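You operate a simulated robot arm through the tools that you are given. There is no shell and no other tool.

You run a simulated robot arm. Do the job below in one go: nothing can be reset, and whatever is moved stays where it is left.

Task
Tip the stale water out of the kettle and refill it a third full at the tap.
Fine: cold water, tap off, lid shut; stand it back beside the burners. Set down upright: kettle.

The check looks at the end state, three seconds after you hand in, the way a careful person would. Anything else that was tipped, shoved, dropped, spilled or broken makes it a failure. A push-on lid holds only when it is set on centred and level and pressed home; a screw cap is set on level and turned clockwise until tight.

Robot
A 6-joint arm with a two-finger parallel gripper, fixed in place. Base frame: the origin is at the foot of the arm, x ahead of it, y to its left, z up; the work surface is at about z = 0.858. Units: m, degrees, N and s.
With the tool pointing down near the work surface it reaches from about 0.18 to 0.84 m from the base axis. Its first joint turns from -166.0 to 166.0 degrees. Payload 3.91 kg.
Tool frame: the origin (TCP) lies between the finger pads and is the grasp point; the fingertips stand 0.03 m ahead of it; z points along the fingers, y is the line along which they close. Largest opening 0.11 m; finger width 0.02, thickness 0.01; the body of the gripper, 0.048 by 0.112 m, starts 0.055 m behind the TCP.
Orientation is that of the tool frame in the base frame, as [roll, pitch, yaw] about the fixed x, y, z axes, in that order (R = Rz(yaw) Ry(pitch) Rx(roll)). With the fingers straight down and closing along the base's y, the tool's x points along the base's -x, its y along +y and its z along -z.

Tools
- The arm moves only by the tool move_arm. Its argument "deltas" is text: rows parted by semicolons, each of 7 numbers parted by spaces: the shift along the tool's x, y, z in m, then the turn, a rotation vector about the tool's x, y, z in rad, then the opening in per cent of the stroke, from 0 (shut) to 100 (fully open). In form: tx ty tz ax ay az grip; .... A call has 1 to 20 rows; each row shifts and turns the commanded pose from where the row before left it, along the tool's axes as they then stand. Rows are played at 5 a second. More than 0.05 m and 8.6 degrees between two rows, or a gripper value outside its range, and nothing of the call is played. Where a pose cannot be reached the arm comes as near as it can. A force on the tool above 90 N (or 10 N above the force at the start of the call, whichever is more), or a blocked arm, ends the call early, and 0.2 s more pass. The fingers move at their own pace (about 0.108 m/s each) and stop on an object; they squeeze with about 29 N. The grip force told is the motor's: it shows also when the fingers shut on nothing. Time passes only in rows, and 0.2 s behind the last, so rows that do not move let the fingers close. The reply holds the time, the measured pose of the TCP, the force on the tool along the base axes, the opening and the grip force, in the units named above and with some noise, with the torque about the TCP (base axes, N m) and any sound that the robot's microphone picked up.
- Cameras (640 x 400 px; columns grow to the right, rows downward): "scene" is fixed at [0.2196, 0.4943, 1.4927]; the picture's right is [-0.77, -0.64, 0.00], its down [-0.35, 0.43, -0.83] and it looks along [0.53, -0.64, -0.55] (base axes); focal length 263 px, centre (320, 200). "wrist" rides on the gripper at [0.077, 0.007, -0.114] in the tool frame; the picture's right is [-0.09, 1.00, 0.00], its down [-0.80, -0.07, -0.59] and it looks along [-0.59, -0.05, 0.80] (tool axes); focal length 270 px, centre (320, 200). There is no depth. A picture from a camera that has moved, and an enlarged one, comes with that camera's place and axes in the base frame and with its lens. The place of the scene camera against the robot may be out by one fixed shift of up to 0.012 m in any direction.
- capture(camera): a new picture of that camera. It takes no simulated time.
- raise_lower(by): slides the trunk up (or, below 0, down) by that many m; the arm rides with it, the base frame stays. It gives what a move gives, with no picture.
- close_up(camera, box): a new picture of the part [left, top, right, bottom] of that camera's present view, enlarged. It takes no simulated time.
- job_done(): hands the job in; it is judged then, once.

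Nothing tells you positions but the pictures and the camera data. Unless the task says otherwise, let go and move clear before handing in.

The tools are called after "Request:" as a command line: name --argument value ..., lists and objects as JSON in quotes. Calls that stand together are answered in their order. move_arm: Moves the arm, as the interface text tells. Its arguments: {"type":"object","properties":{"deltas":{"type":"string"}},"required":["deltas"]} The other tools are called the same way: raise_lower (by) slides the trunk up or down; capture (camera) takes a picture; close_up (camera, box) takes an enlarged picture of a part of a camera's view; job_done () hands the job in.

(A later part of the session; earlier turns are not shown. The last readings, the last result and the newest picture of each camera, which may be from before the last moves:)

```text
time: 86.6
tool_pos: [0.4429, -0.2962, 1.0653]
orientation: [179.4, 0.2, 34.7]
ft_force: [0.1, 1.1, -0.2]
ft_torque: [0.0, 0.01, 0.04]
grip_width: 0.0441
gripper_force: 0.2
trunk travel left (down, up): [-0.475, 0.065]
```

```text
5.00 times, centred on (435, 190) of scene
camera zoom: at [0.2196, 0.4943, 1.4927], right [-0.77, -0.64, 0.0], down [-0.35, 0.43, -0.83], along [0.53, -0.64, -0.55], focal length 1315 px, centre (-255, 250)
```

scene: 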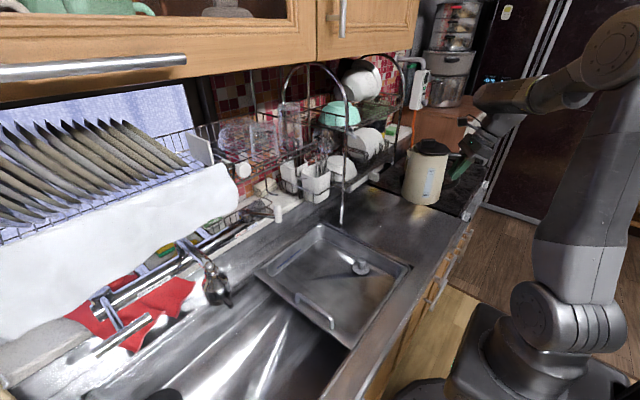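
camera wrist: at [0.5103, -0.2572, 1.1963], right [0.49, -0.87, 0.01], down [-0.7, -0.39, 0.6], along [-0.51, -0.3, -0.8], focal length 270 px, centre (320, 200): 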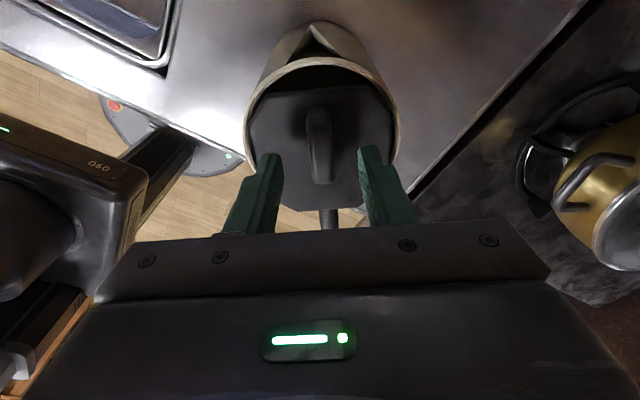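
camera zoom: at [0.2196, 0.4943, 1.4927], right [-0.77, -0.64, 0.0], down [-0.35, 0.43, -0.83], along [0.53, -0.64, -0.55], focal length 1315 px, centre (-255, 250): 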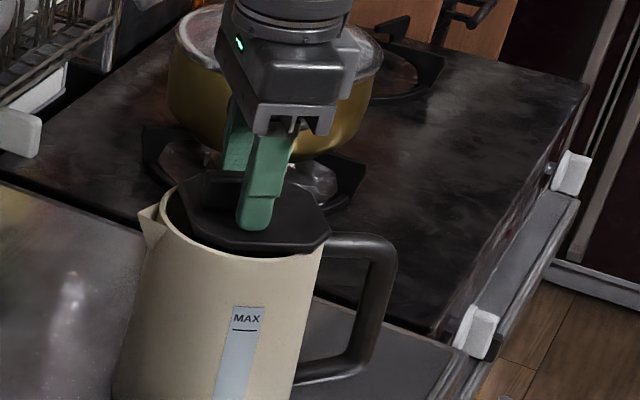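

Request:
move_arm --deltas "0 0 0.0035 0 0 0 40; 0 0 0 0 0 0 15; 0 0 0 0 0 0 0; 0 0 0 0 0 0 0; 0 0 0 0 0 0 0"

Request:
capture --camera "wrist"

Request:
close_up --camera "scene" --box '[385, 150, 485, 230]'

```text
time: 87.8
tool_pos: [0.4449, -0.2973, 1.064]
orientation: [179.0, 0.0, 34.7]
ft_force: [6.8, -12.2, 39.0]
ft_torque: [-1.02, 0.24, 0.23]
grip_width: 0.0136
gripper_force: 28.9
trunk travel left (down, up): [-0.475, 0.065]
```

```text
taken
camera wrist: at [0.5105, -0.2574, 1.1786], right [0.49, -0.87, 0.02], down [-0.7, -0.39, 0.59], along [-0.51, -0.31, -0.8], focal length 270 px, centre (320, 200)
```

wrist: 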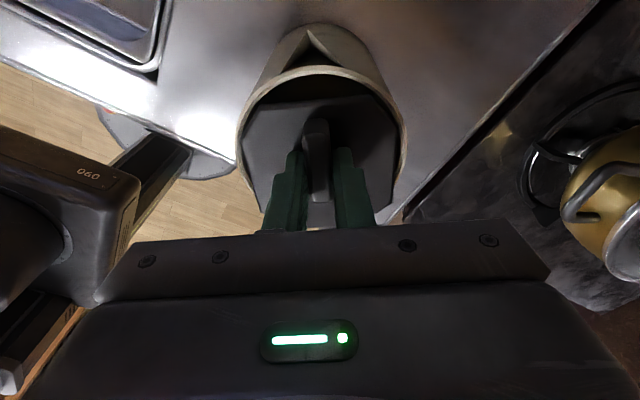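

```text
5.00 times, centred on (435, 190) of scene
camera zoom: at [0.2196, 0.4943, 1.4927], right [-0.77, -0.64, 0.0], down [-0.35, 0.43, -0.83], along [0.53, -0.64, -0.55], focal length 1315 px, centre (-255, 250)
```

zoom: 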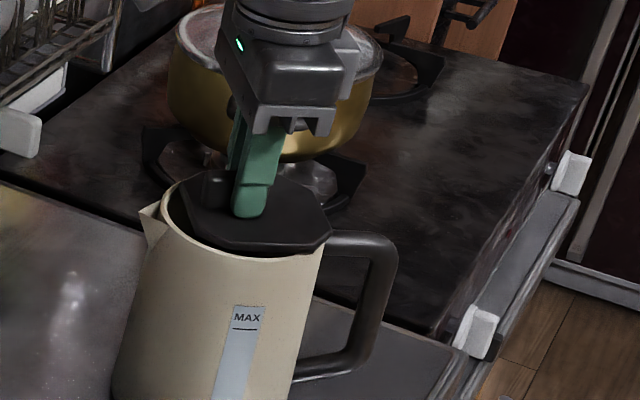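

Gripped the tab, though the fingertips are pressing on the lid. I'll ease up and start lifting along an arc about the handle-side edge, watching the forces.

Request:
move_arm --deltas "0 0 -0.003 0 0 0 0; -0.0042 0 -0.0059 0 0.1 0 0; 0 0 0 0 0 0 0"

Request:
capture --camera "wrist"

Request:
close_up --camera "scene" --box '[385, 150, 485, 230]'

```text
time: 88.6
tool_pos: [0.4402, -0.2981, 1.0682]
orientation: [179.7, -5.4, 34.8]
ft_force: [0.1, -0.4, 2.8]
ft_torque: [0.15, 0.24, 0.01]
grip_width: 0.0133
gripper_force: 29.2
trunk travel left (down, up): [-0.475, 0.065]
```

```text
taken
camera wrist: at [0.4979, -0.2657, 1.1899], right [0.49, -0.87, 0.0], down [-0.74, -0.43, 0.51], along [-0.45, -0.25, -0.86], focal length 270 px, centre (320, 200)
```

wrist: 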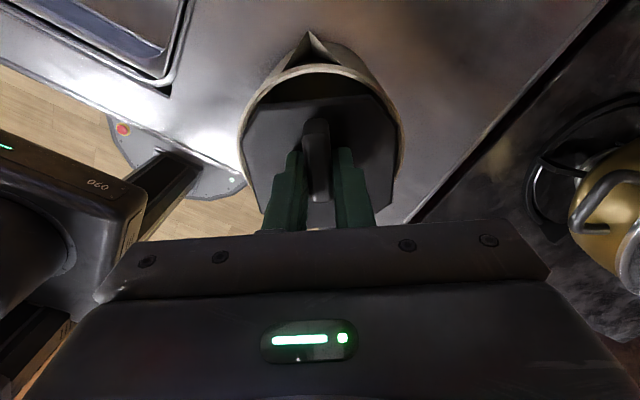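

```text
5.00 times, centred on (435, 190) of scene
camera zoom: at [0.2196, 0.4943, 1.4927], right [-0.77, -0.64, 0.0], down [-0.35, 0.43, -0.83], along [0.53, -0.64, -0.55], focal length 1315 px, centre (-255, 250)
```

zoom: 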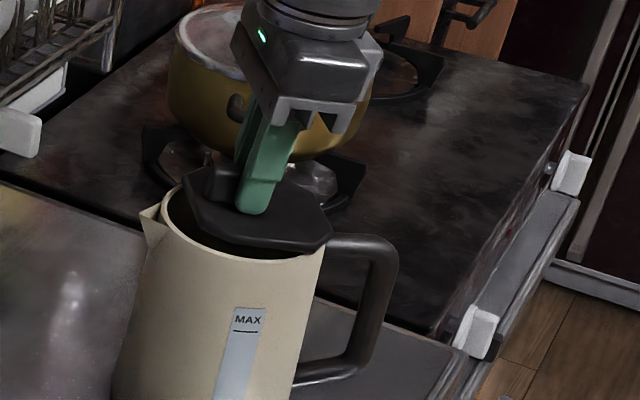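

The lid is swinging up with low force and the kettle is still. Continuing the arc.

Request:
move_arm --deltas "-0.0042 0 -0.0059 0 0.1 0 0; -0.0042 0 -0.0059 0 0.1 0 0; -0.0042 0 -0.0059 0 0.1 0 0; 0 0 0 0 0 0 0"

Request:
close_up --camera "scene" --box '[385, 140, 485, 230]'

Request:
capture --camera "wrist"

```text
time: 89.6
tool_pos: [0.427, -0.3093, 1.0858]
orientation: [179.3, -22.8, 34.9]
ft_force: [-0.7, -0.2, -0.6]
ft_torque: [0.06, -0.04, 0.01]
grip_width: 0.0134
gripper_force: 28.6
trunk travel left (down, up): [-0.475, 0.065]
```

```text
4.44 times, centred on (435, 185) of scene
camera zoom: at [0.2196, 0.4943, 1.4927], right [-0.77, -0.64, 0.0], down [-0.35, 0.43, -0.83], along [0.53, -0.64, -0.55], focal length 1169 px, centre (-191, 267)
```

zoom: 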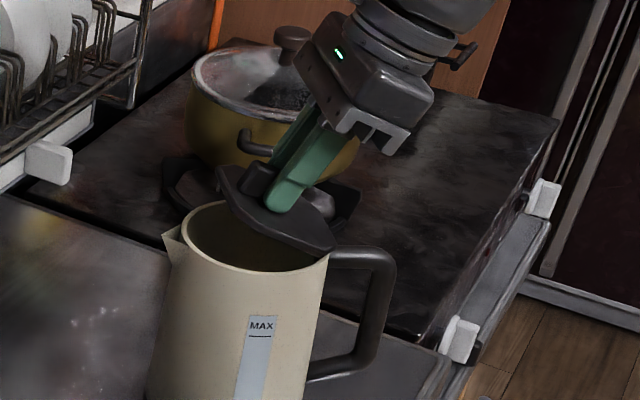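

```text
taken
camera wrist: at [0.4528, -0.2978, 1.2215], right [0.5, -0.87, -0.02], down [-0.84, -0.49, 0.24], along [-0.22, -0.1, -0.97], focal length 270 px, centre (320, 200)
```

wrist: 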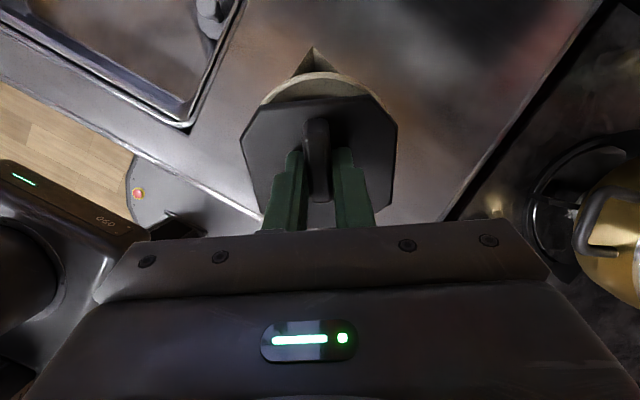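

Before I let go anywhere, I'll test whether the lid is really hinged: a small pull away from the handle to feel any constraint.

Request:
move_arm --deltas "0.004 0 0.0 0 0 0 0; 0 0 0 0 0 0 0"

Request:
close_up --camera "scene" --box '[385, 140, 485, 230]'

```text
time: 90.2
tool_pos: [0.4304, -0.3068, 1.0874]
orientation: [179.3, -22.6, 34.9]
ft_force: [0.9, -0.1, -3.5]
ft_torque: [-0.02, -0.09, -0.03]
grip_width: 0.0135
gripper_force: 28.8
trunk travel left (down, up): [-0.475, 0.065]
```

```text
4.44 times, centred on (435, 185) of scene
camera zoom: at [0.2196, 0.4943, 1.4927], right [-0.77, -0.64, 0.0], down [-0.35, 0.43, -0.83], along [0.53, -0.64, -0.55], focal length 1169 px, centre (-191, 267)
```

zoom: 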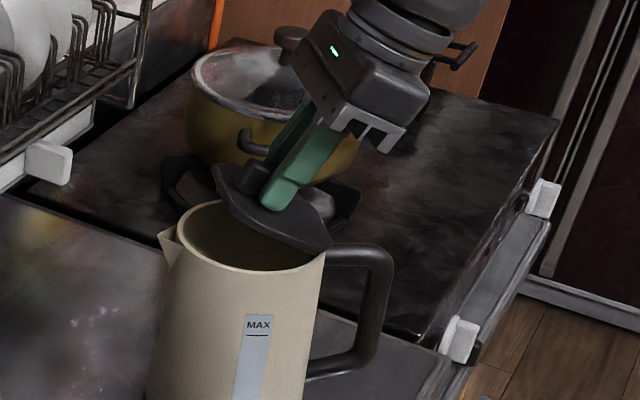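

It's truly hinged (the kettle followed by a few mm). Continuing to swing the lid open.

Request:
move_arm --deltas "-0.0042 0 -0.0059 0 0.1 0 0; -0.0042 0 -0.0059 0 0.1 0 0; -0.0042 0 -0.0059 0 0.1 0 0; -0.0042 0 -0.0059 0 0.1 0 0; 0 0 0 0 0 0 0"

Request:
close_up --camera "scene" --box '[375, 130, 495, 250]'

Request:
capture --camera "wrist"

```text
time: 91.4
tool_pos: [0.4052, -0.3209, 1.1006]
orientation: [179.1, -45.7, 35.2]
ft_force: [0.2, -0.2, -3.1]
ft_torque: [0.05, 0.0, 0.0]
grip_width: 0.0135
gripper_force: 28.9
trunk travel left (down, up): [-0.475, 0.065]
```

```text
3.33 times, centred on (435, 190) of scene
camera zoom: at [0.2196, 0.4943, 1.4927], right [-0.77, -0.64, 0.0], down [-0.35, 0.43, -0.83], along [0.53, -0.64, -0.55], focal length 877 px, centre (-63, 233)
```

zoom: 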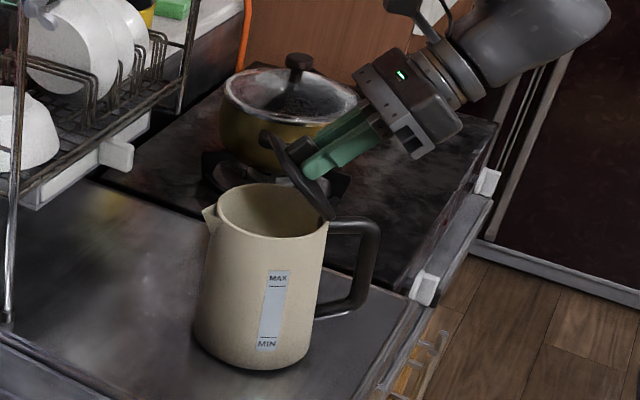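

```text
taken
camera wrist: at [0.3866, -0.3405, 1.2343], right [0.52, -0.85, -0.05], down [-0.85, -0.5, -0.16], along [0.11, 0.13, -0.99], focal length 270 px, centre (320, 200)
```

wrist: 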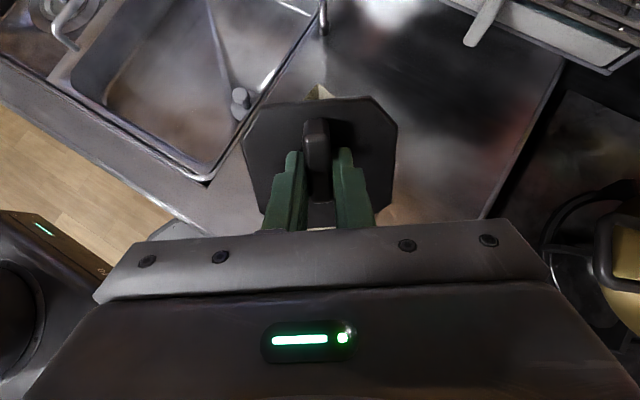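

The lid is at about half open and I can see into the kettle. Continuing, easing the slight upward pull.

Request:
move_arm --deltas "-0.0055 0 -0.0057 0 0.1 0 0; -0.0052 0 -0.0057 0 0.1 0 0; -0.0048 0 -0.0059 0 0.1 0 0; -0.0045 0 -0.0059 0 0.1 0 0; 0 0 0 0 0 0 0"

Request:
close_up --camera "scene" --box '[375, 130, 495, 250]'

Request:
capture --camera "wrist"

```text
time: 92.6
tool_pos: [0.3829, -0.3362, 1.0962]
orientation: [178.2, -68.6, 36.2]
ft_force: [-1.1, 0.0, -1.7]
ft_torque: [0.05, 0.14, 0.04]
grip_width: 0.0135
gripper_force: 28.9
trunk travel left (down, up): [-0.475, 0.065]
```

```text
3.33 times, centred on (435, 190) of scene
camera zoom: at [0.2196, 0.4943, 1.4927], right [-0.77, -0.64, 0.0], down [-0.35, 0.43, -0.83], along [0.53, -0.64, -0.55], focal length 877 px, centre (-63, 233)
```

zoom: 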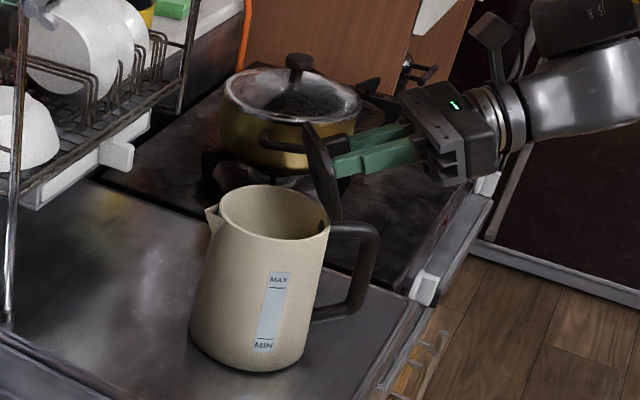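

```text
taken
camera wrist: at [0.3216, -0.3866, 1.2086], right [0.54, -0.84, -0.07], down [-0.73, -0.43, -0.53], along [0.41, 0.34, -0.84], focal length 270 px, centre (320, 200)
```

wrist: 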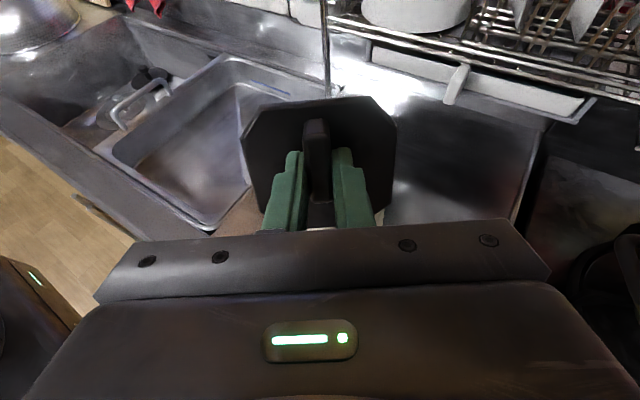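

Lid at about 70°. Continuing to past vertical, watching for the stop.

Request:
move_arm --deltas "-0.0043 0 -0.0059 0 0.1 0 0; -0.0043 0 -0.0059 0 0.1 0 0; -0.0043 0 -0.0059 0 0.1 0 0; 0 0 0 0 0 0 0"

Request:
move_arm --deltas "-0.0043 0 -0.0059 0 0.1 0 0; -0.0043 0 -0.0059 0 0.1 0 0; 0 0 0 0 0 0 0"

Request:
close_up --camera "scene" --box '[375, 130, 495, 250]'

Request:
capture --camera "wrist"

```text
time: 93.6
tool_pos: [0.3675, -0.3484, 1.0887]
orientation: [171.5, -85.8, 43.1]
ft_force: [0.5, 0.3, -3.8]
ft_torque: [0.03, 0.13, 0.01]
grip_width: 0.0133
gripper_force: 29.3
trunk travel left (down, up): [-0.475, 0.065]
```

```text
time: 94.4
tool_pos: [0.3554, -0.3577, 1.0824]
orientation: [5.1, -82.6, -150.4]
ft_force: [-0.7, 0.5, -4.1]
ft_torque: [-0.05, 0.13, 0.02]
grip_width: 0.0131
gripper_force: 28.7
trunk travel left (down, up): [-0.475, 0.065]
```

```text
3.33 times, centred on (435, 190) of scene
camera zoom: at [0.2196, 0.4943, 1.4927], right [-0.77, -0.64, 0.0], down [-0.35, 0.43, -0.83], along [0.53, -0.64, -0.55], focal length 877 px, centre (-63, 233)
```

zoom: 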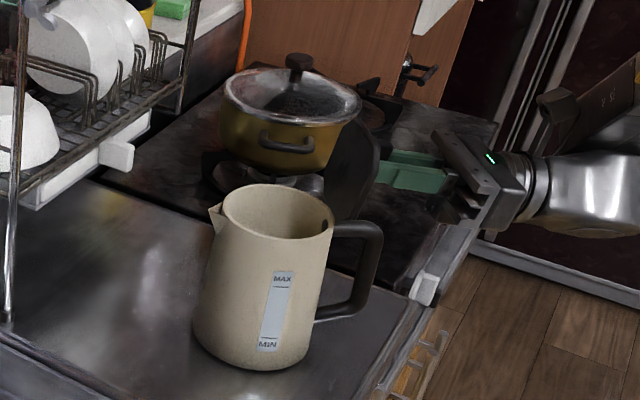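

```text
taken
camera wrist: at [0.2585, -0.4327, 1.144], right [0.58, -0.81, -0.08], down [-0.44, -0.23, -0.87], along [0.69, 0.53, -0.49], focal length 270 px, centre (320, 200)
```

wrist: 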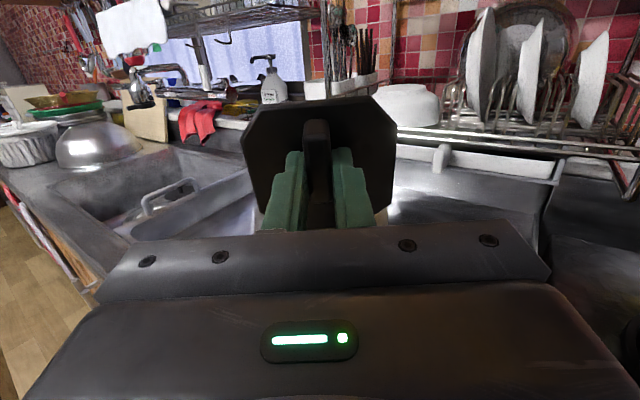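

The lid is just past vertical. A little further so it rests open, easing the upward pull.

Request:
move_arm --deltas "-0.006 0 -0.0059 0 0.1 0 0; -0.006 0 -0.0059 0 0.1 0 0; 0 0 0 0 0 0 0"

Request:
close_up --camera "scene" --box '[375, 130, 495, 250]'

```text
time: 95.2
tool_pos: [0.3577, -0.3567, 1.0699]
orientation: [2.2, -71.7, -147.9]
ft_force: [-4.4, 0.0, 28.9]
ft_torque: [0.72, -0.06, 0.18]
grip_width: 0.0139
gripper_force: 28.8
out of reach, approached as far as the arm can: row 2
trunk travel left (down, up): [-0.475, 0.065]
```

```text
3.33 times, centred on (435, 190) of scene
camera zoom: at [0.2196, 0.4943, 1.4927], right [-0.77, -0.64, 0.0], down [-0.35, 0.43, -0.83], along [0.53, -0.64, -0.55], focal length 877 px, centre (-63, 233)
```

zoom: 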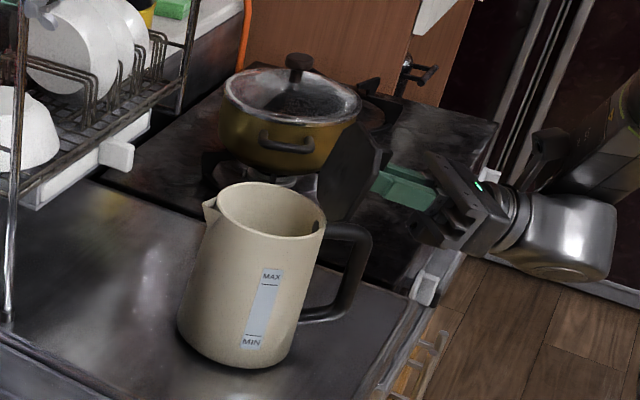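

The hinge stop seems reached and I'm now pressing down. I'll relieve the force first, then see.

Request:
move_arm --deltas "0.003 0 0 0 0 0 0; 0 0 0 0 0 0 0"

Request:
capture --camera "wrist"

Request:
close_up --camera "scene" --box '[375, 130, 495, 250]'

```text
time: 95.8
tool_pos: [0.3611, -0.357, 1.0696]
orientation: [1.6, -71.8, -147.2]
ft_force: [-4.5, -1.2, 11.2]
ft_torque: [0.02, 0.71, 0.02]
grip_width: 0.0135
gripper_force: 29.5
trunk travel left (down, up): [-0.475, 0.065]
```

```text
taken
camera wrist: at [0.2557, -0.4369, 1.1063], right [0.58, -0.81, -0.07], down [-0.29, -0.13, -0.95], along [0.76, 0.58, -0.31], focal length 270 px, centre (320, 200)
```

wrist: 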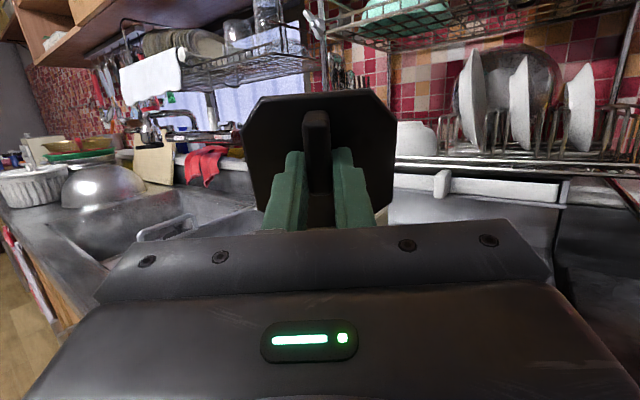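

```text
3.33 times, centred on (435, 190) of scene
camera zoom: at [0.2196, 0.4943, 1.4927], right [-0.77, -0.64, 0.0], down [-0.35, 0.43, -0.83], along [0.53, -0.64, -0.55], focal length 877 px, centre (-63, 233)
```

zoom: 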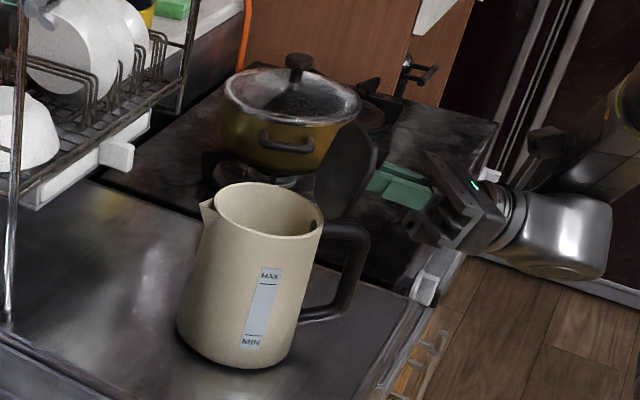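

Releasing the tab gently to see whether the lid stays open.

Request:
move_arm --deltas "0.001 0 0 0 0 0 15; 0 0 0 0 0 0 30; 0 0 0 0 0 0 45; 0 0 0 0 0 0 45"

Request:
capture --camera "wrist"

Request:
close_up --camera "scene" --box '[375, 130, 495, 250]'

```text
time: 96.8
tool_pos: [0.3628, -0.3568, 1.071]
orientation: [1.6, -71.8, -147.3]
ft_force: [-0.8, 0.6, 0.4]
ft_torque: [-0.02, 0.0, -0.01]
grip_width: 0.0499
gripper_force: 0.0
trunk travel left (down, up): [-0.475, 0.065]
```

```text
taken
camera wrist: at [0.2562, -0.437, 1.1074], right [0.58, -0.81, -0.07], down [-0.29, -0.13, -0.95], along [0.76, 0.58, -0.31], focal length 270 px, centre (320, 200)
```

wrist: 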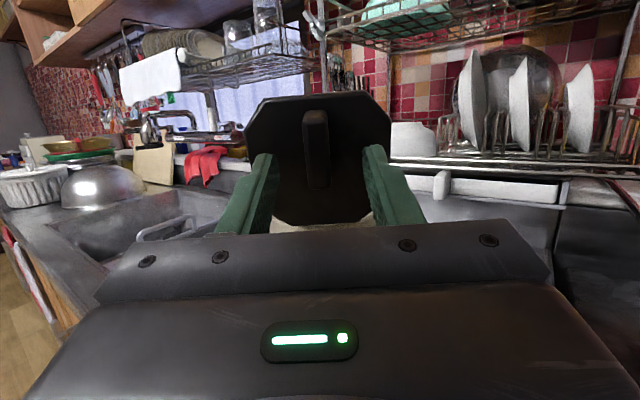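

```text
3.33 times, centred on (435, 190) of scene
camera zoom: at [0.2196, 0.4943, 1.4927], right [-0.77, -0.64, 0.0], down [-0.35, 0.43, -0.83], along [0.53, -0.64, -0.55], focal length 877 px, centre (-63, 233)
```

zoom: 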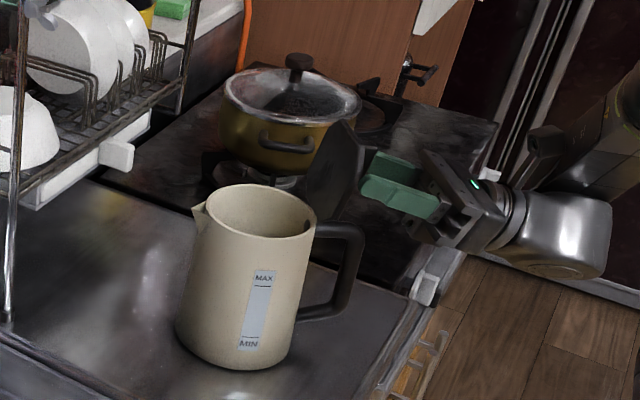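

The lid stays open by itself a bit past vertical. Backing the gripper straight out.

Request:
move_arm --deltas "0.0093 0 -0.0285 0 0 0 60; 0.0093 0 -0.0285 0 0 0 60; 0.0093 0 -0.0285 0 0 0 60; 0.0093 0 -0.0285 0 0 0 60"

Request:
capture --camera "wrist"

Request:
capture --camera "scene"

```text
time: 97.8
tool_pos: [0.3598, -0.3935, 1.0607]
orientation: [0.8, -72.5, -147.1]
ft_force: [-0.7, -1.1, -0.1]
ft_torque: [-0.01, -0.03, 0.03]
grip_width: 0.0659
gripper_force: 0.1
out of reach, approached as far as the arm can: row 1, 2, 3, 4
trunk travel left (down, up): [-0.475, 0.065]
```

```text
taken
camera wrist: at [0.2531, -0.472, 1.0985], right [0.57, -0.82, -0.08], down [-0.31, -0.12, -0.94], along [0.76, 0.56, -0.32], focal length 270 px, centre (320, 200)
```

wrist: 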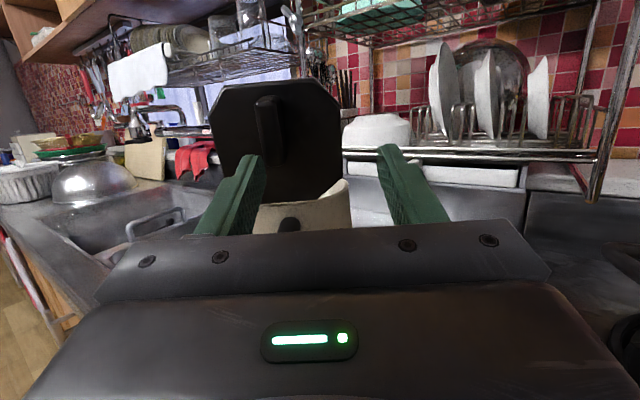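

```text
taken
```

scene: 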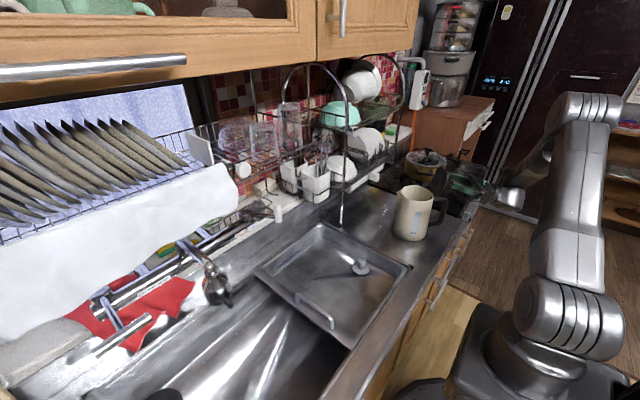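

In that orientation the arm could only slide sideways. I'll tilt the tool back down while rising, then retreat.

Request:
move_arm --deltas "0.015 0 -0.005 0 -0.12 0 60; 0.015 0 -0.01 0 -0.12 0 60; 0.015 0 -0.02 0 -0.12 0 60; 0.01 0 -0.03 0 -0.12 0 60; 0.01 0 -0.03 0 -0.12 0 60; 0 0 -0.03 0 -0.12 0 60; 0 0 -0.03 0 -0.12 0 60"

Request:
capture --camera "wrist"

Request:
capture --camera "scene"

```text
time: 99.4
tool_pos: [0.23, -0.4844, 1.1449]
orientation: [178.9, -60.4, 35.7]
ft_force: [0.4, -0.3, 0.2]
ft_torque: [0.01, 0.0, 0.0]
grip_width: 0.0659
gripper_force: 0.0
trunk travel left (down, up): [-0.475, 0.065]
```

```text
taken
camera wrist: at [0.1823, -0.5235, 1.267], right [0.53, -0.84, -0.07], down [-0.79, -0.46, -0.4], along [0.31, 0.27, -0.91], focal length 270 px, centre (320, 200)
```

wrist: 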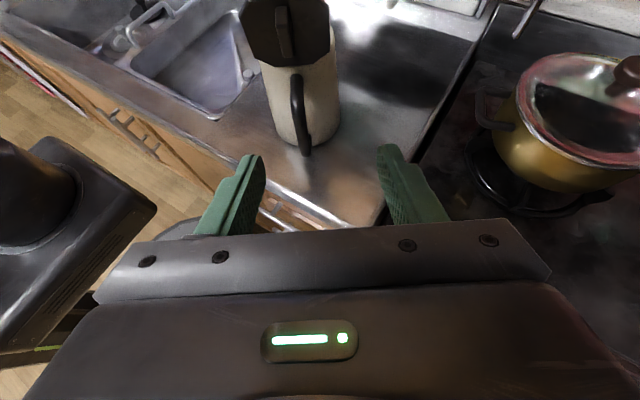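

```text
taken
```

scene: 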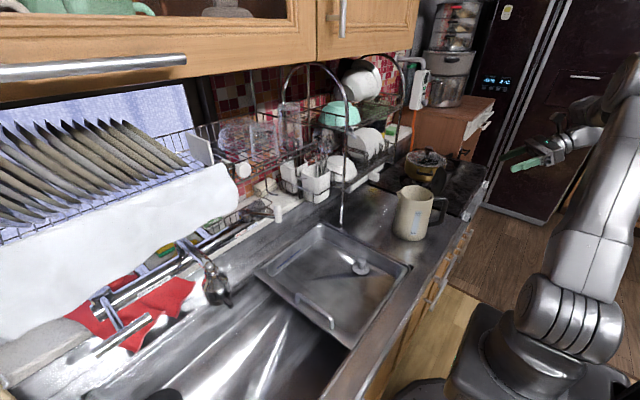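

Clear of the kettle, with its lid standing open. I'll measure the kettle's new pose.

Request:
close_up --camera "wrist" --box '[220, 0, 380, 170]'

Request:
close_up --camera "scene" --box '[380, 160, 470, 250]'

```text
2.35 times, centred on (300, 85) of wrist
camera zoom: at [0.1823, -0.5235, 1.267], right [0.53, -0.84, -0.07], down [-0.79, -0.46, -0.4], along [0.31, 0.27, -0.91], focal length 636 px, centre (367, 471)
```

zoom: 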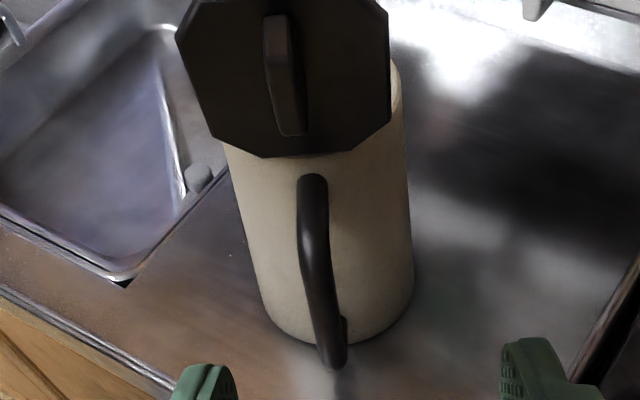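

```text
4.44 times, centred on (425, 205) of scene
camera zoom: at [0.2196, 0.4943, 1.4927], right [-0.77, -0.64, 0.0], down [-0.35, 0.43, -0.83], along [0.53, -0.64, -0.55], focal length 1169 px, centre (-147, 178)
```

zoom: 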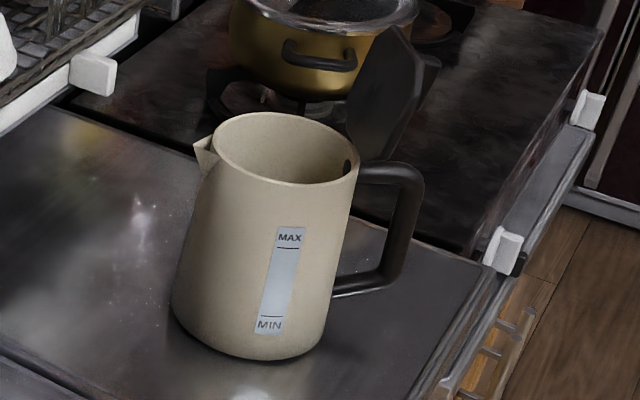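

The kettle is at about (0.446, -0.299), empty inside, lid standing open past vertical. For the sink I'll grasp the handle with the wrist turned the other way (camera behind). First go vertical, rise, and turn 180°.

Request:
move_arm --deltas "0 0 -0.03 0 0 0 60; 0 0 0 0 -0.149 0 60; 0 0 0 0 -0.149 0 60; 0 0 0 0 -0.149 0 60; 0 0 0 0 -0.149 0 60; 0 0 0 0 -0.149 0 60; 0 0 0 0 -0.149 0 60; 0 0 0 0 -0.149 0 60; 0 0 -0.05 0 0 0 60; 0 0 -0.03 0 0 0 60"

Request:
move_arm --deltas "0 0 0 0 0 -0.149 60; 0 0 0 0 0 -0.149 60; 0 0 0 0 0 -0.149 60; 0 0 0 0 0 -0.149 60; 0 0 0 0 0 -0.149 60; 0 0 0 0 0 -0.149 60; 0 0 0 0 0 -0.149 60; 0 0 0 0 0 -0.149 60; 0 0 0 0 0 -0.149 60; 0 0 0 0 0 -0.149 60; 0 0 0 0 0 -0.149 60; 0 0 0 0 0 -0.149 60; 0 0 0 0 0 -0.149 60; 0 0 0 0 0 -0.149 60; 0 0 0 0 0 -0.149 60; 0 0 0 0 0 -0.149 60; 0 0 0 0 0 -0.149 60; 0 0 0 0 0 -0.149 60; 0 0 0 0 0 -0.149 60; 0 0 0 0 0 -0.149 60"

Request:
capture --camera "wrist"

Request:
capture --camera "scene"

```text
time: 101.6
tool_pos: [0.2069, -0.495, 1.2438]
orientation: [179.3, -0.7, 34.6]
ft_force: [0.0, 0.1, 0.9]
ft_torque: [0.01, -0.01, 0.02]
grip_width: 0.0657
gripper_force: 0.0
trunk travel left (down, up): [-0.475, 0.065]
```

```text
time: 105.8
tool_pos: [0.2062, -0.4958, 1.2396]
orientation: [-179.4, 0.8, -154.4]
ft_force: [0.7, 0.5, 0.0]
ft_torque: [-0.02, 0.0, 0.01]
grip_width: 0.0659
gripper_force: 0.2
trunk travel left (down, up): [-0.475, 0.065]
```

```text
taken
camera wrist: at [0.133, -0.5227, 1.3526], right [-0.35, 0.94, -0.01], down [0.74, 0.28, 0.61], along [0.57, 0.21, -0.8], focal length 270 px, centre (320, 200)
```

wrist: 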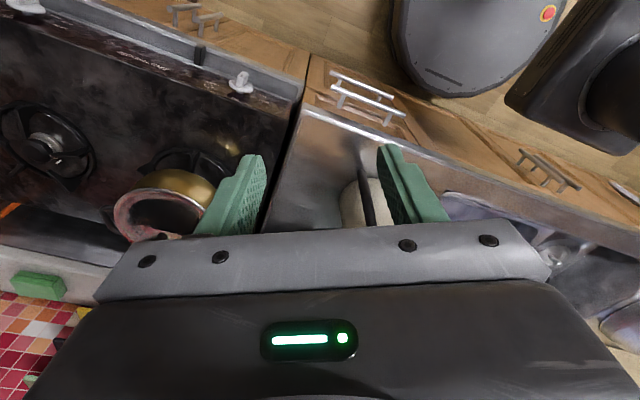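

```text
taken
```

scene: 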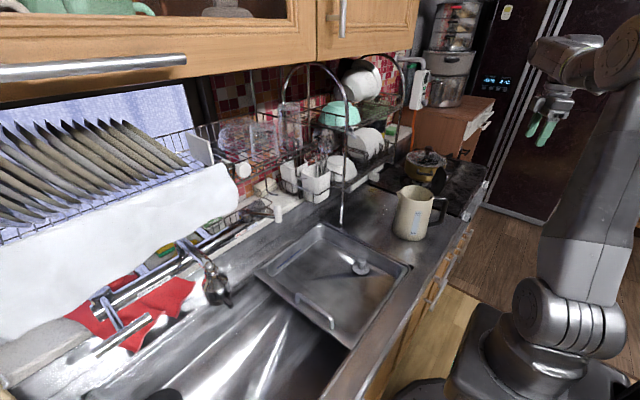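

Now I'll move towards the handle to see it centred between the fingers, also trimming the yaw.

Request:
move_arm --deltas "-0.0355 0.0138 0.01 0 0 0 60; -0.0355 0.0138 0.01 0 0 0 80; -0.0355 0.0138 0.01 0 0 0 100; -0.0355 0.0138 0.01 0 0 0 100; 0 0 0 0 0 -0.06 100; 0 0 0 0 0 -0.06 100"

Request:
capture --camera "wrist"

Request:
close_up --camera "wrist" --box '[220, 60, 420, 230]'

```text
time: 107.2
tool_pos: [0.3122, -0.3844, 1.1998]
orientation: [-179.3, 0.8, -147.7]
ft_force: [0.1, -0.3, 0.2]
ft_torque: [0.01, 0.0, -0.02]
grip_width: 0.1099
gripper_force: 0.0
trunk travel left (down, up): [-0.475, 0.065]
```

```text
taken
camera wrist: at [0.242, -0.4193, 1.3131], right [-0.46, 0.89, -0.01], down [0.7, 0.37, 0.61], along [0.54, 0.27, -0.8], focal length 270 px, centre (320, 200)
```

wrist: 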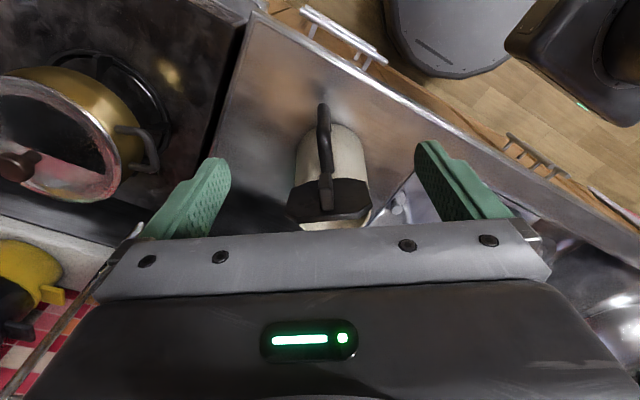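

```text
2.35 times, centred on (320, 145) of wrist
camera zoom: at [0.242, -0.4193, 1.3131], right [-0.46, 0.89, -0.01], down [0.7, 0.37, 0.61], along [0.54, 0.27, -0.8], focal length 636 px, centre (320, 329)
```

zoom: 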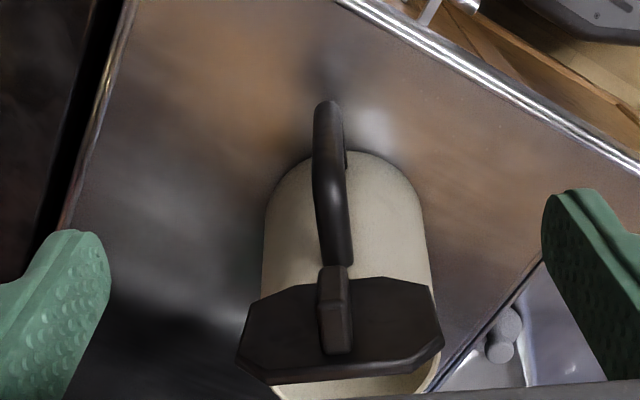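

The handle bar is at about (0.365, -0.354) with direction about 34°. Tilting to the grasp angle and moving to the pre-grasp point, keeping clear of the open lid.

Request:
move_arm --deltas "0 0 0 0 0 -0.03 100; 0 0 0 0 -0.145 0 100; 0 0 0 0 -0.145 0 100; 0 0 0 0 -0.145 0 100; 0.0238 -0.0023 0.043 0 0 0 100; 0.0238 -0.0023 0.043 0 0 0 100"

Request:
capture --camera "wrist"

Request:
close_up --camera "scene" --box '[370, 120, 510, 250]'

```text
time: 108.6
tool_pos: [0.3109, -0.3945, 1.1019]
orientation: [-179.2, 25.8, -145.6]
ft_force: [0.2, 0.3, 1.0]
ft_torque: [0.02, 0.04, -0.01]
grip_width: 0.1099
gripper_force: 0.0
trunk travel left (down, up): [-0.475, 0.065]
```

```text
taken
camera wrist: at [0.2087, -0.455, 1.1711], right [-0.49, 0.87, 0.03], down [0.42, 0.21, 0.88], along [0.76, 0.45, -0.47], focal length 270 px, centre (320, 200)
```

wrist: 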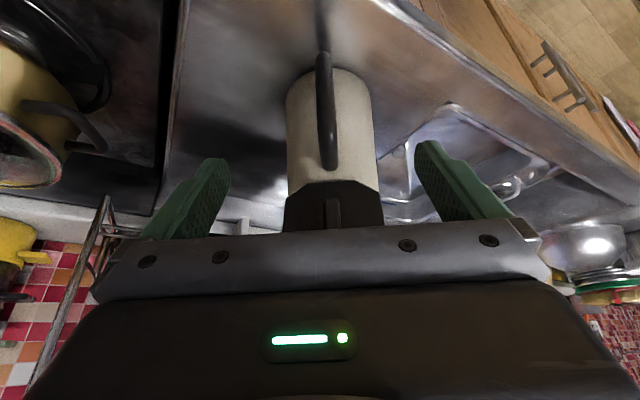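

```text
3.08 times, centred on (440, 185) of scene
camera zoom: at [0.2196, 0.4943, 1.4927], right [-0.77, -0.64, 0.0], down [-0.35, 0.43, -0.83], along [0.53, -0.64, -0.55], focal length 809 px, centre (-49, 246)
```

zoom: 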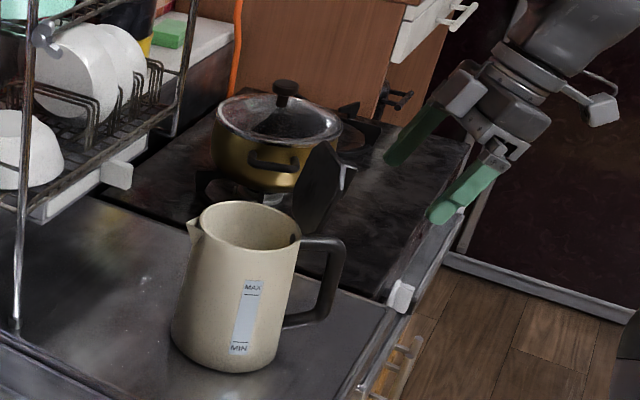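

The handle is well placed between the fingers. Approaching along the finger line.

Request:
move_arm --deltas "0.0023 0.0045 0 0 0 0 100; 0 0 0.04 0 0 0 100; 0 0 0.04 0 0 0 100; 0 0 0.04 0 0 0 100; 0 0 0 0 0 0 100"

Request:
capture --camera "wrist"

Request:
close_up --camera "scene" --box '[370, 120, 510, 250]'

```text
time: 109.8
tool_pos: [0.349, -0.3635, 0.9922]
orientation: [-179.3, 25.7, -145.6]
ft_force: [-0.1, -0.2, -0.1]
ft_torque: [0.01, 0.0, -0.01]
grip_width: 0.11
gripper_force: 0.0
trunk travel left (down, up): [-0.475, 0.065]
```

```text
taken
camera wrist: at [0.2473, -0.4244, 1.0619], right [-0.49, 0.87, 0.03], down [0.42, 0.21, 0.88], along [0.76, 0.45, -0.47], focal length 270 px, centre (320, 200)
```

wrist: 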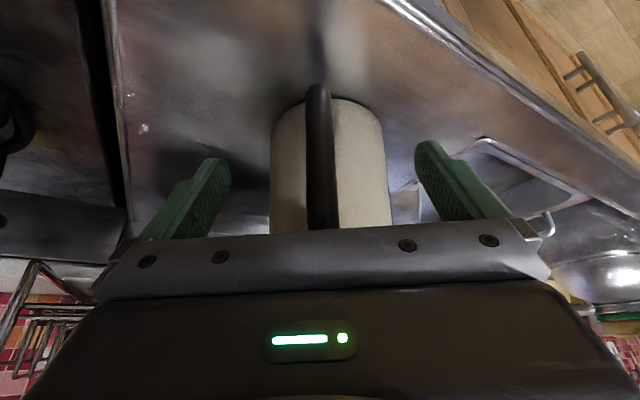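

```text
3.08 times, centred on (440, 185) of scene
camera zoom: at [0.2196, 0.4943, 1.4927], right [-0.77, -0.64, 0.0], down [-0.35, 0.43, -0.83], along [0.53, -0.64, -0.55], focal length 809 px, centre (-49, 246)
```

zoom: 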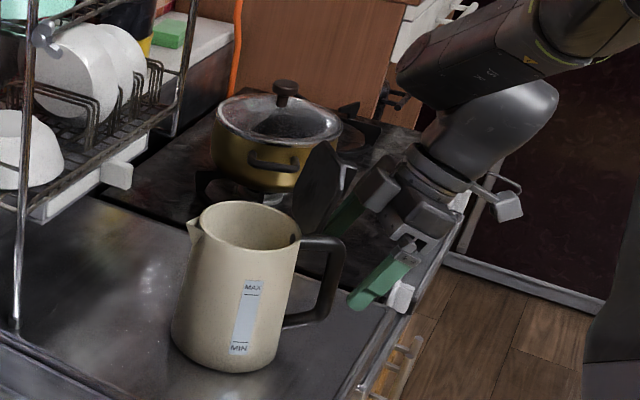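

Request:
move_arm --deltas "-0.001 -0.0007 0.019 0 0 0 100; 0 0 0.019 0 0 0 100; 0 0 0 0 0 0 60; 0 0 0 0 0 0 30; 0 0 0 0 0 0 10; 0 0 0 0 0 0 0; 0 0 0 0 0 0 0; 0 0 0 0 0 0 0"

Request:
capture --camera "wrist"

Request:
close_up --camera "scene" --box '[370, 120, 510, 250]'

```text
time: 111.6
tool_pos: [0.3641, -0.3535, 0.9589]
orientation: [-179.3, 25.8, -145.6]
ft_force: [-0.3, 2.0, 0.0]
ft_torque: [0.57, 0.06, 0.1]
grip_width: 0.0181
gripper_force: 28.9
trunk travel left (down, up): [-0.475, 0.065]
```

```text
taken
camera wrist: at [0.2623, -0.4142, 1.0285], right [-0.49, 0.87, 0.03], down [0.42, 0.21, 0.88], along [0.76, 0.45, -0.47], focal length 270 px, centre (320, 200)
```

wrist: 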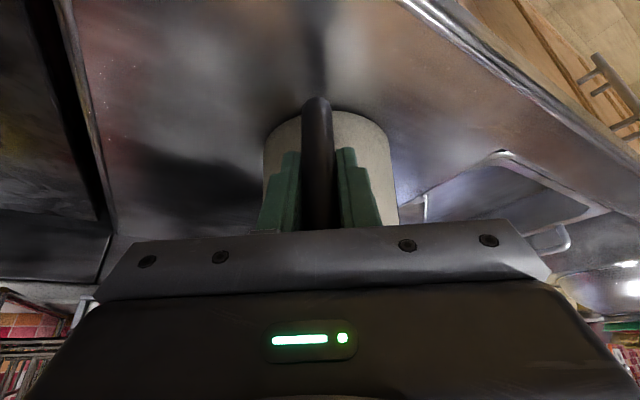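

```text
3.08 times, centred on (440, 185) of scene
camera zoom: at [0.2196, 0.4943, 1.4927], right [-0.77, -0.64, 0.0], down [-0.35, 0.43, -0.83], along [0.53, -0.64, -0.55], focal length 809 px, centre (-49, 246)
```

zoom: 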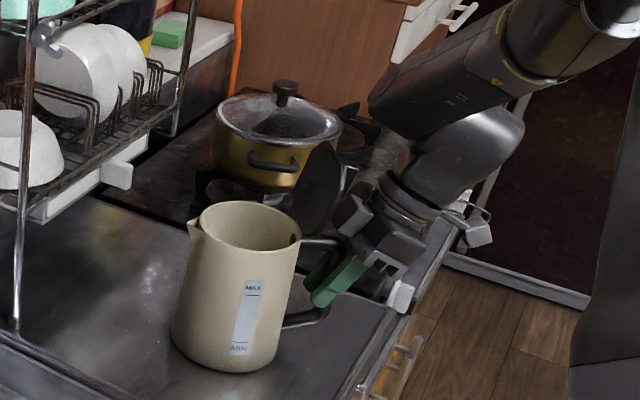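

Gripped with the lid still open. Lifting to travel height.

Request:
move_arm --deltas "-0.0044 0 -0.009 0 0 0 0; -0.0139 0 -0.0288 0 0 0 0; -0.0139 0 -0.0288 0 0 0 0; -0.0139 0 -0.0288 0 0 0 0; -0.0139 0 -0.0288 0 0 0 0; -0.0139 0 -0.0288 0 0 0 0; 0 0 0 0 0 0 0"

Request:
close_up --camera "scene" --box '[370, 110, 510, 250]'

```text
time: 113.2
tool_pos: [0.3628, -0.3502, 1.1322]
orientation: [-179.5, 25.6, -145.7]
ft_force: [0.0, -0.4, -6.2]
ft_torque: [-0.25, 0.4, -0.02]
grip_width: 0.0179
gripper_force: 29.0
trunk travel left (down, up): [-0.475, 0.065]
```

```text
2.86 times, centred on (440, 180) of scene
camera zoom: at [0.2196, 0.4943, 1.4927], right [-0.77, -0.64, 0.0], down [-0.35, 0.43, -0.83], along [0.53, -0.64, -0.55], focal length 751 px, centre (-23, 257)
```

zoom: 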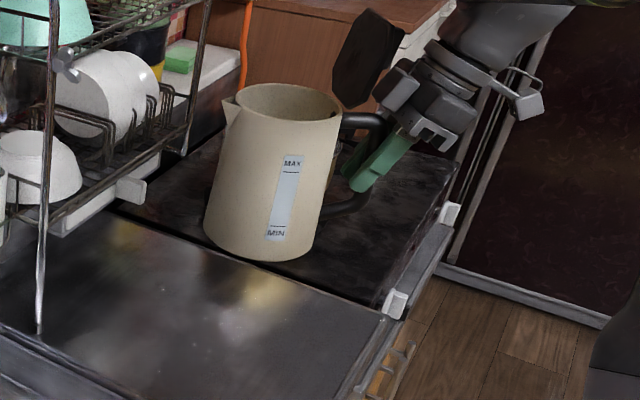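

Kettle is held level with the lid open (6.2 N, empty). Carrying it left, then turning so the spout points straight ahead.

Request:
move_arm --deltas "-0.02137 0.03479 0.00984 0 0 0 0; -0.02137 0.03479 0.00984 0 0 0 0; -0.02137 0.03479 0.00984 0 0 0 0; -0.02137 0.03479 0.00984 0 0 0 0; -0.02137 0.03479 0.00984 0 0 0 0; -0.02137 0.03479 0.00984 0 0 0 0; 0 0 0 0.0323 0.0009 0.0668 0; 0 0 0 0.0323 0.0009 0.0668 0; 0 0 0 0.0323 0.0009 0.0668 0; 0 0 0 0.0323 0.0009 0.0668 0; 0 0 0 0.0323 0.0009 0.0668 0; 0 0 0 0.0323 0.0009 0.0668 0; 0 0 0 0.0323 0.0009 0.0668 0; 0 0 0 0.0323 0.0009 0.0668 0; 0 0 0 0 0 0 0"

Request:
capture --camera "scene"

```text
time: 116.4
tool_pos: [0.3633, -0.0996, 1.1319]
orientation: [-179.2, 25.7, -179.7]
ft_force: [1.0, -0.4, -5.7]
ft_torque: [0.0, 0.49, -0.02]
grip_width: 0.0178
gripper_force: 29.4
trunk travel left (down, up): [-0.475, 0.065]
```

```text
taken
```

scene: 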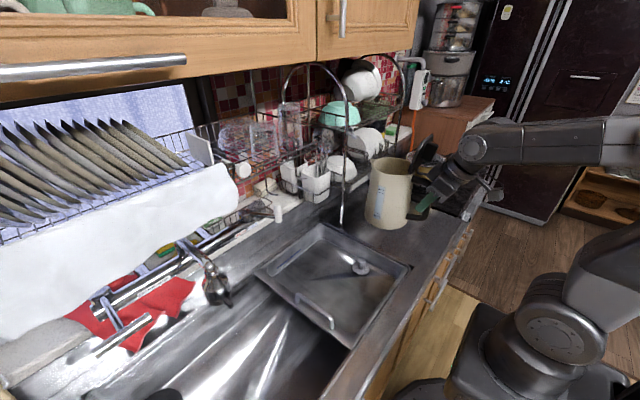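

Now sliding left along y to the main sink, keeping in front of the tap.

Request:
move_arm --deltas "0.0008 0.0423 -0.0004 0 0 0 0; 0.0008 0.0423 -0.0004 0 0 0 0; 0.0008 0.0423 -0.0004 0 0 0 0; 0.0008 0.0423 -0.0004 0 0 0 0; 0.0008 0.0423 -0.0004 0 0 0 0; 0.0008 0.0423 -0.0004 0 0 0 0; 0.0008 0.0423 -0.0004 0 0 0 0; 0.0008 0.0423 -0.0004 0 0 0 0; 0.0008 0.0423 -0.0004 0 0 0 0; 0.0008 0.0423 -0.0004 0 0 0 0; 0.0008 0.0423 -0.0004 0 0 0 0; 0 0 0 0 0 0 0"

Request:
capture --camera "scene"

Request:
capture --camera "wrist"

Request:
close_up --camera "scene" --box '[170, 160, 370, 360]'

```text
time: 119.0
tool_pos: [0.3554, 0.3653, 1.1277]
orientation: [-179.2, 25.6, -179.6]
ft_force: [0.5, -0.3, -5.6]
ft_torque: [0.01, 0.5, 0.0]
grip_width: 0.0177
gripper_force: 29.1
trunk travel left (down, up): [-0.475, 0.065]
```

```text
taken
```

scene: 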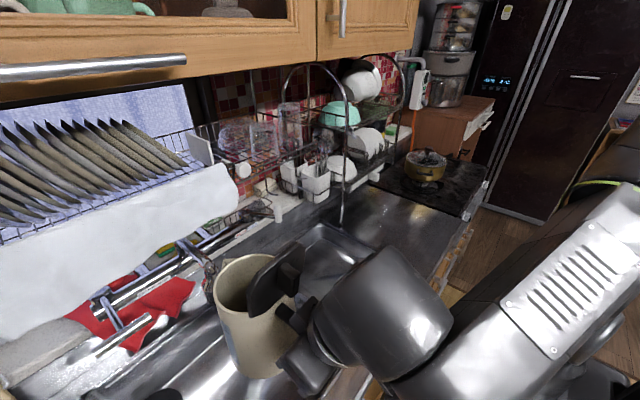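

```text
taken
camera wrist: at [0.2355, 0.3726, 1.1972], right [0.08, 1.0, 0.03], down [0.47, -0.06, 0.88], along [0.88, -0.06, -0.47], focal length 270 px, centre (320, 200)
```

wrist: 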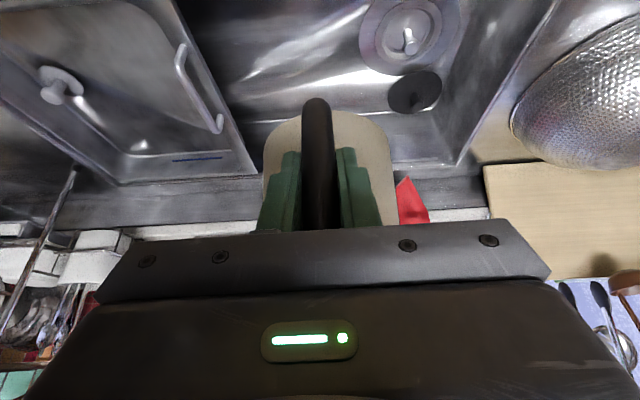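

```text
2.00 times, centred on (270, 260) of scene
camera zoom: at [0.2196, 0.4943, 1.4927], right [-0.77, -0.64, 0.0], down [-0.35, 0.43, -0.83], along [0.53, -0.64, -0.55], focal length 526 px, centre (420, 80)
```

zoom: 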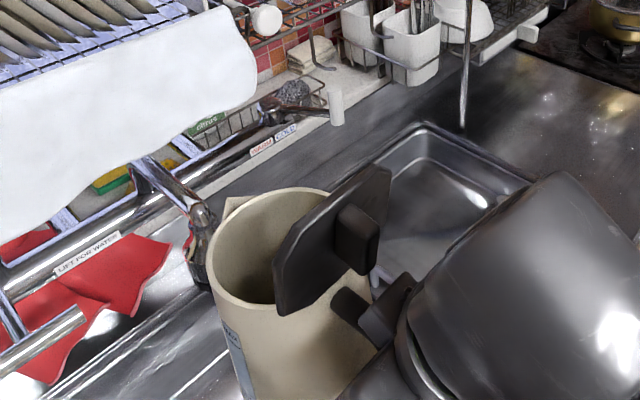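

The kettle hangs level in front of the tap, empty inside. I'll lower it until the rim is below the tap head, check, then move in underneath.

Request:
move_arm --deltas "0.0125 0 0.02595 0 0 0 0; 0.0125 0 0.02595 0 0 0 0; 0.0125 0 0.02595 0 0 0 0; 0.0125 0 0.02595 0 0 0 0; 0.0125 0 0.02595 0 0 0 0; 0.0125 0 0.02595 0 0 0 0; 0 0 0 0 0 0 0"

Request:
capture --camera "wrist"

Request:
close_up --camera "scene" --box '[150, 200, 330, 400]'

```text
time: 120.6
tool_pos: [0.3535, 0.3635, 0.9501]
orientation: [-179.2, 25.5, -179.5]
ft_force: [-0.3, -0.5, -5.8]
ft_torque: [-0.03, 0.49, 0.02]
grip_width: 0.0179
gripper_force: 29.4
trunk travel left (down, up): [-0.475, 0.065]
```

```text
taken
camera wrist: at [0.2359, 0.3707, 1.0195], right [0.08, 1.0, 0.03], down [0.47, -0.06, 0.88], along [0.88, -0.06, -0.47], focal length 270 px, centre (320, 200)
```

wrist: 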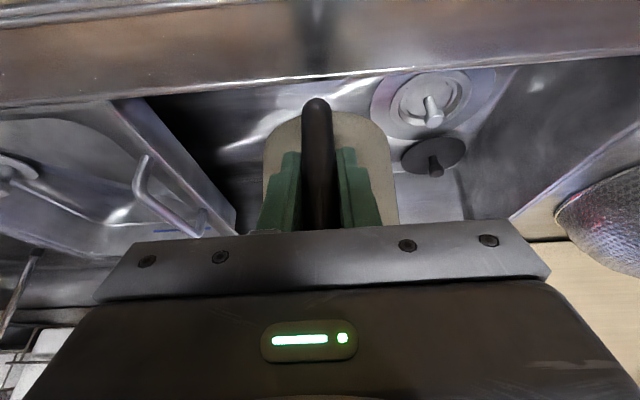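

```text
2.00 times, centred on (240, 300) of scene
camera zoom: at [0.2196, 0.4943, 1.4927], right [-0.77, -0.64, 0.0], down [-0.35, 0.43, -0.83], along [0.53, -0.64, -0.55], focal length 526 px, centre (480, 0)
```

zoom: 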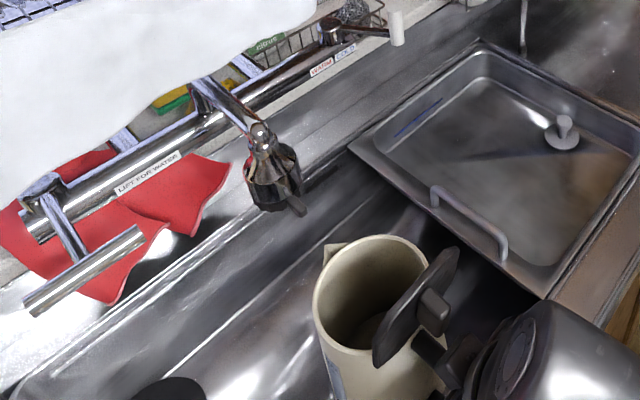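

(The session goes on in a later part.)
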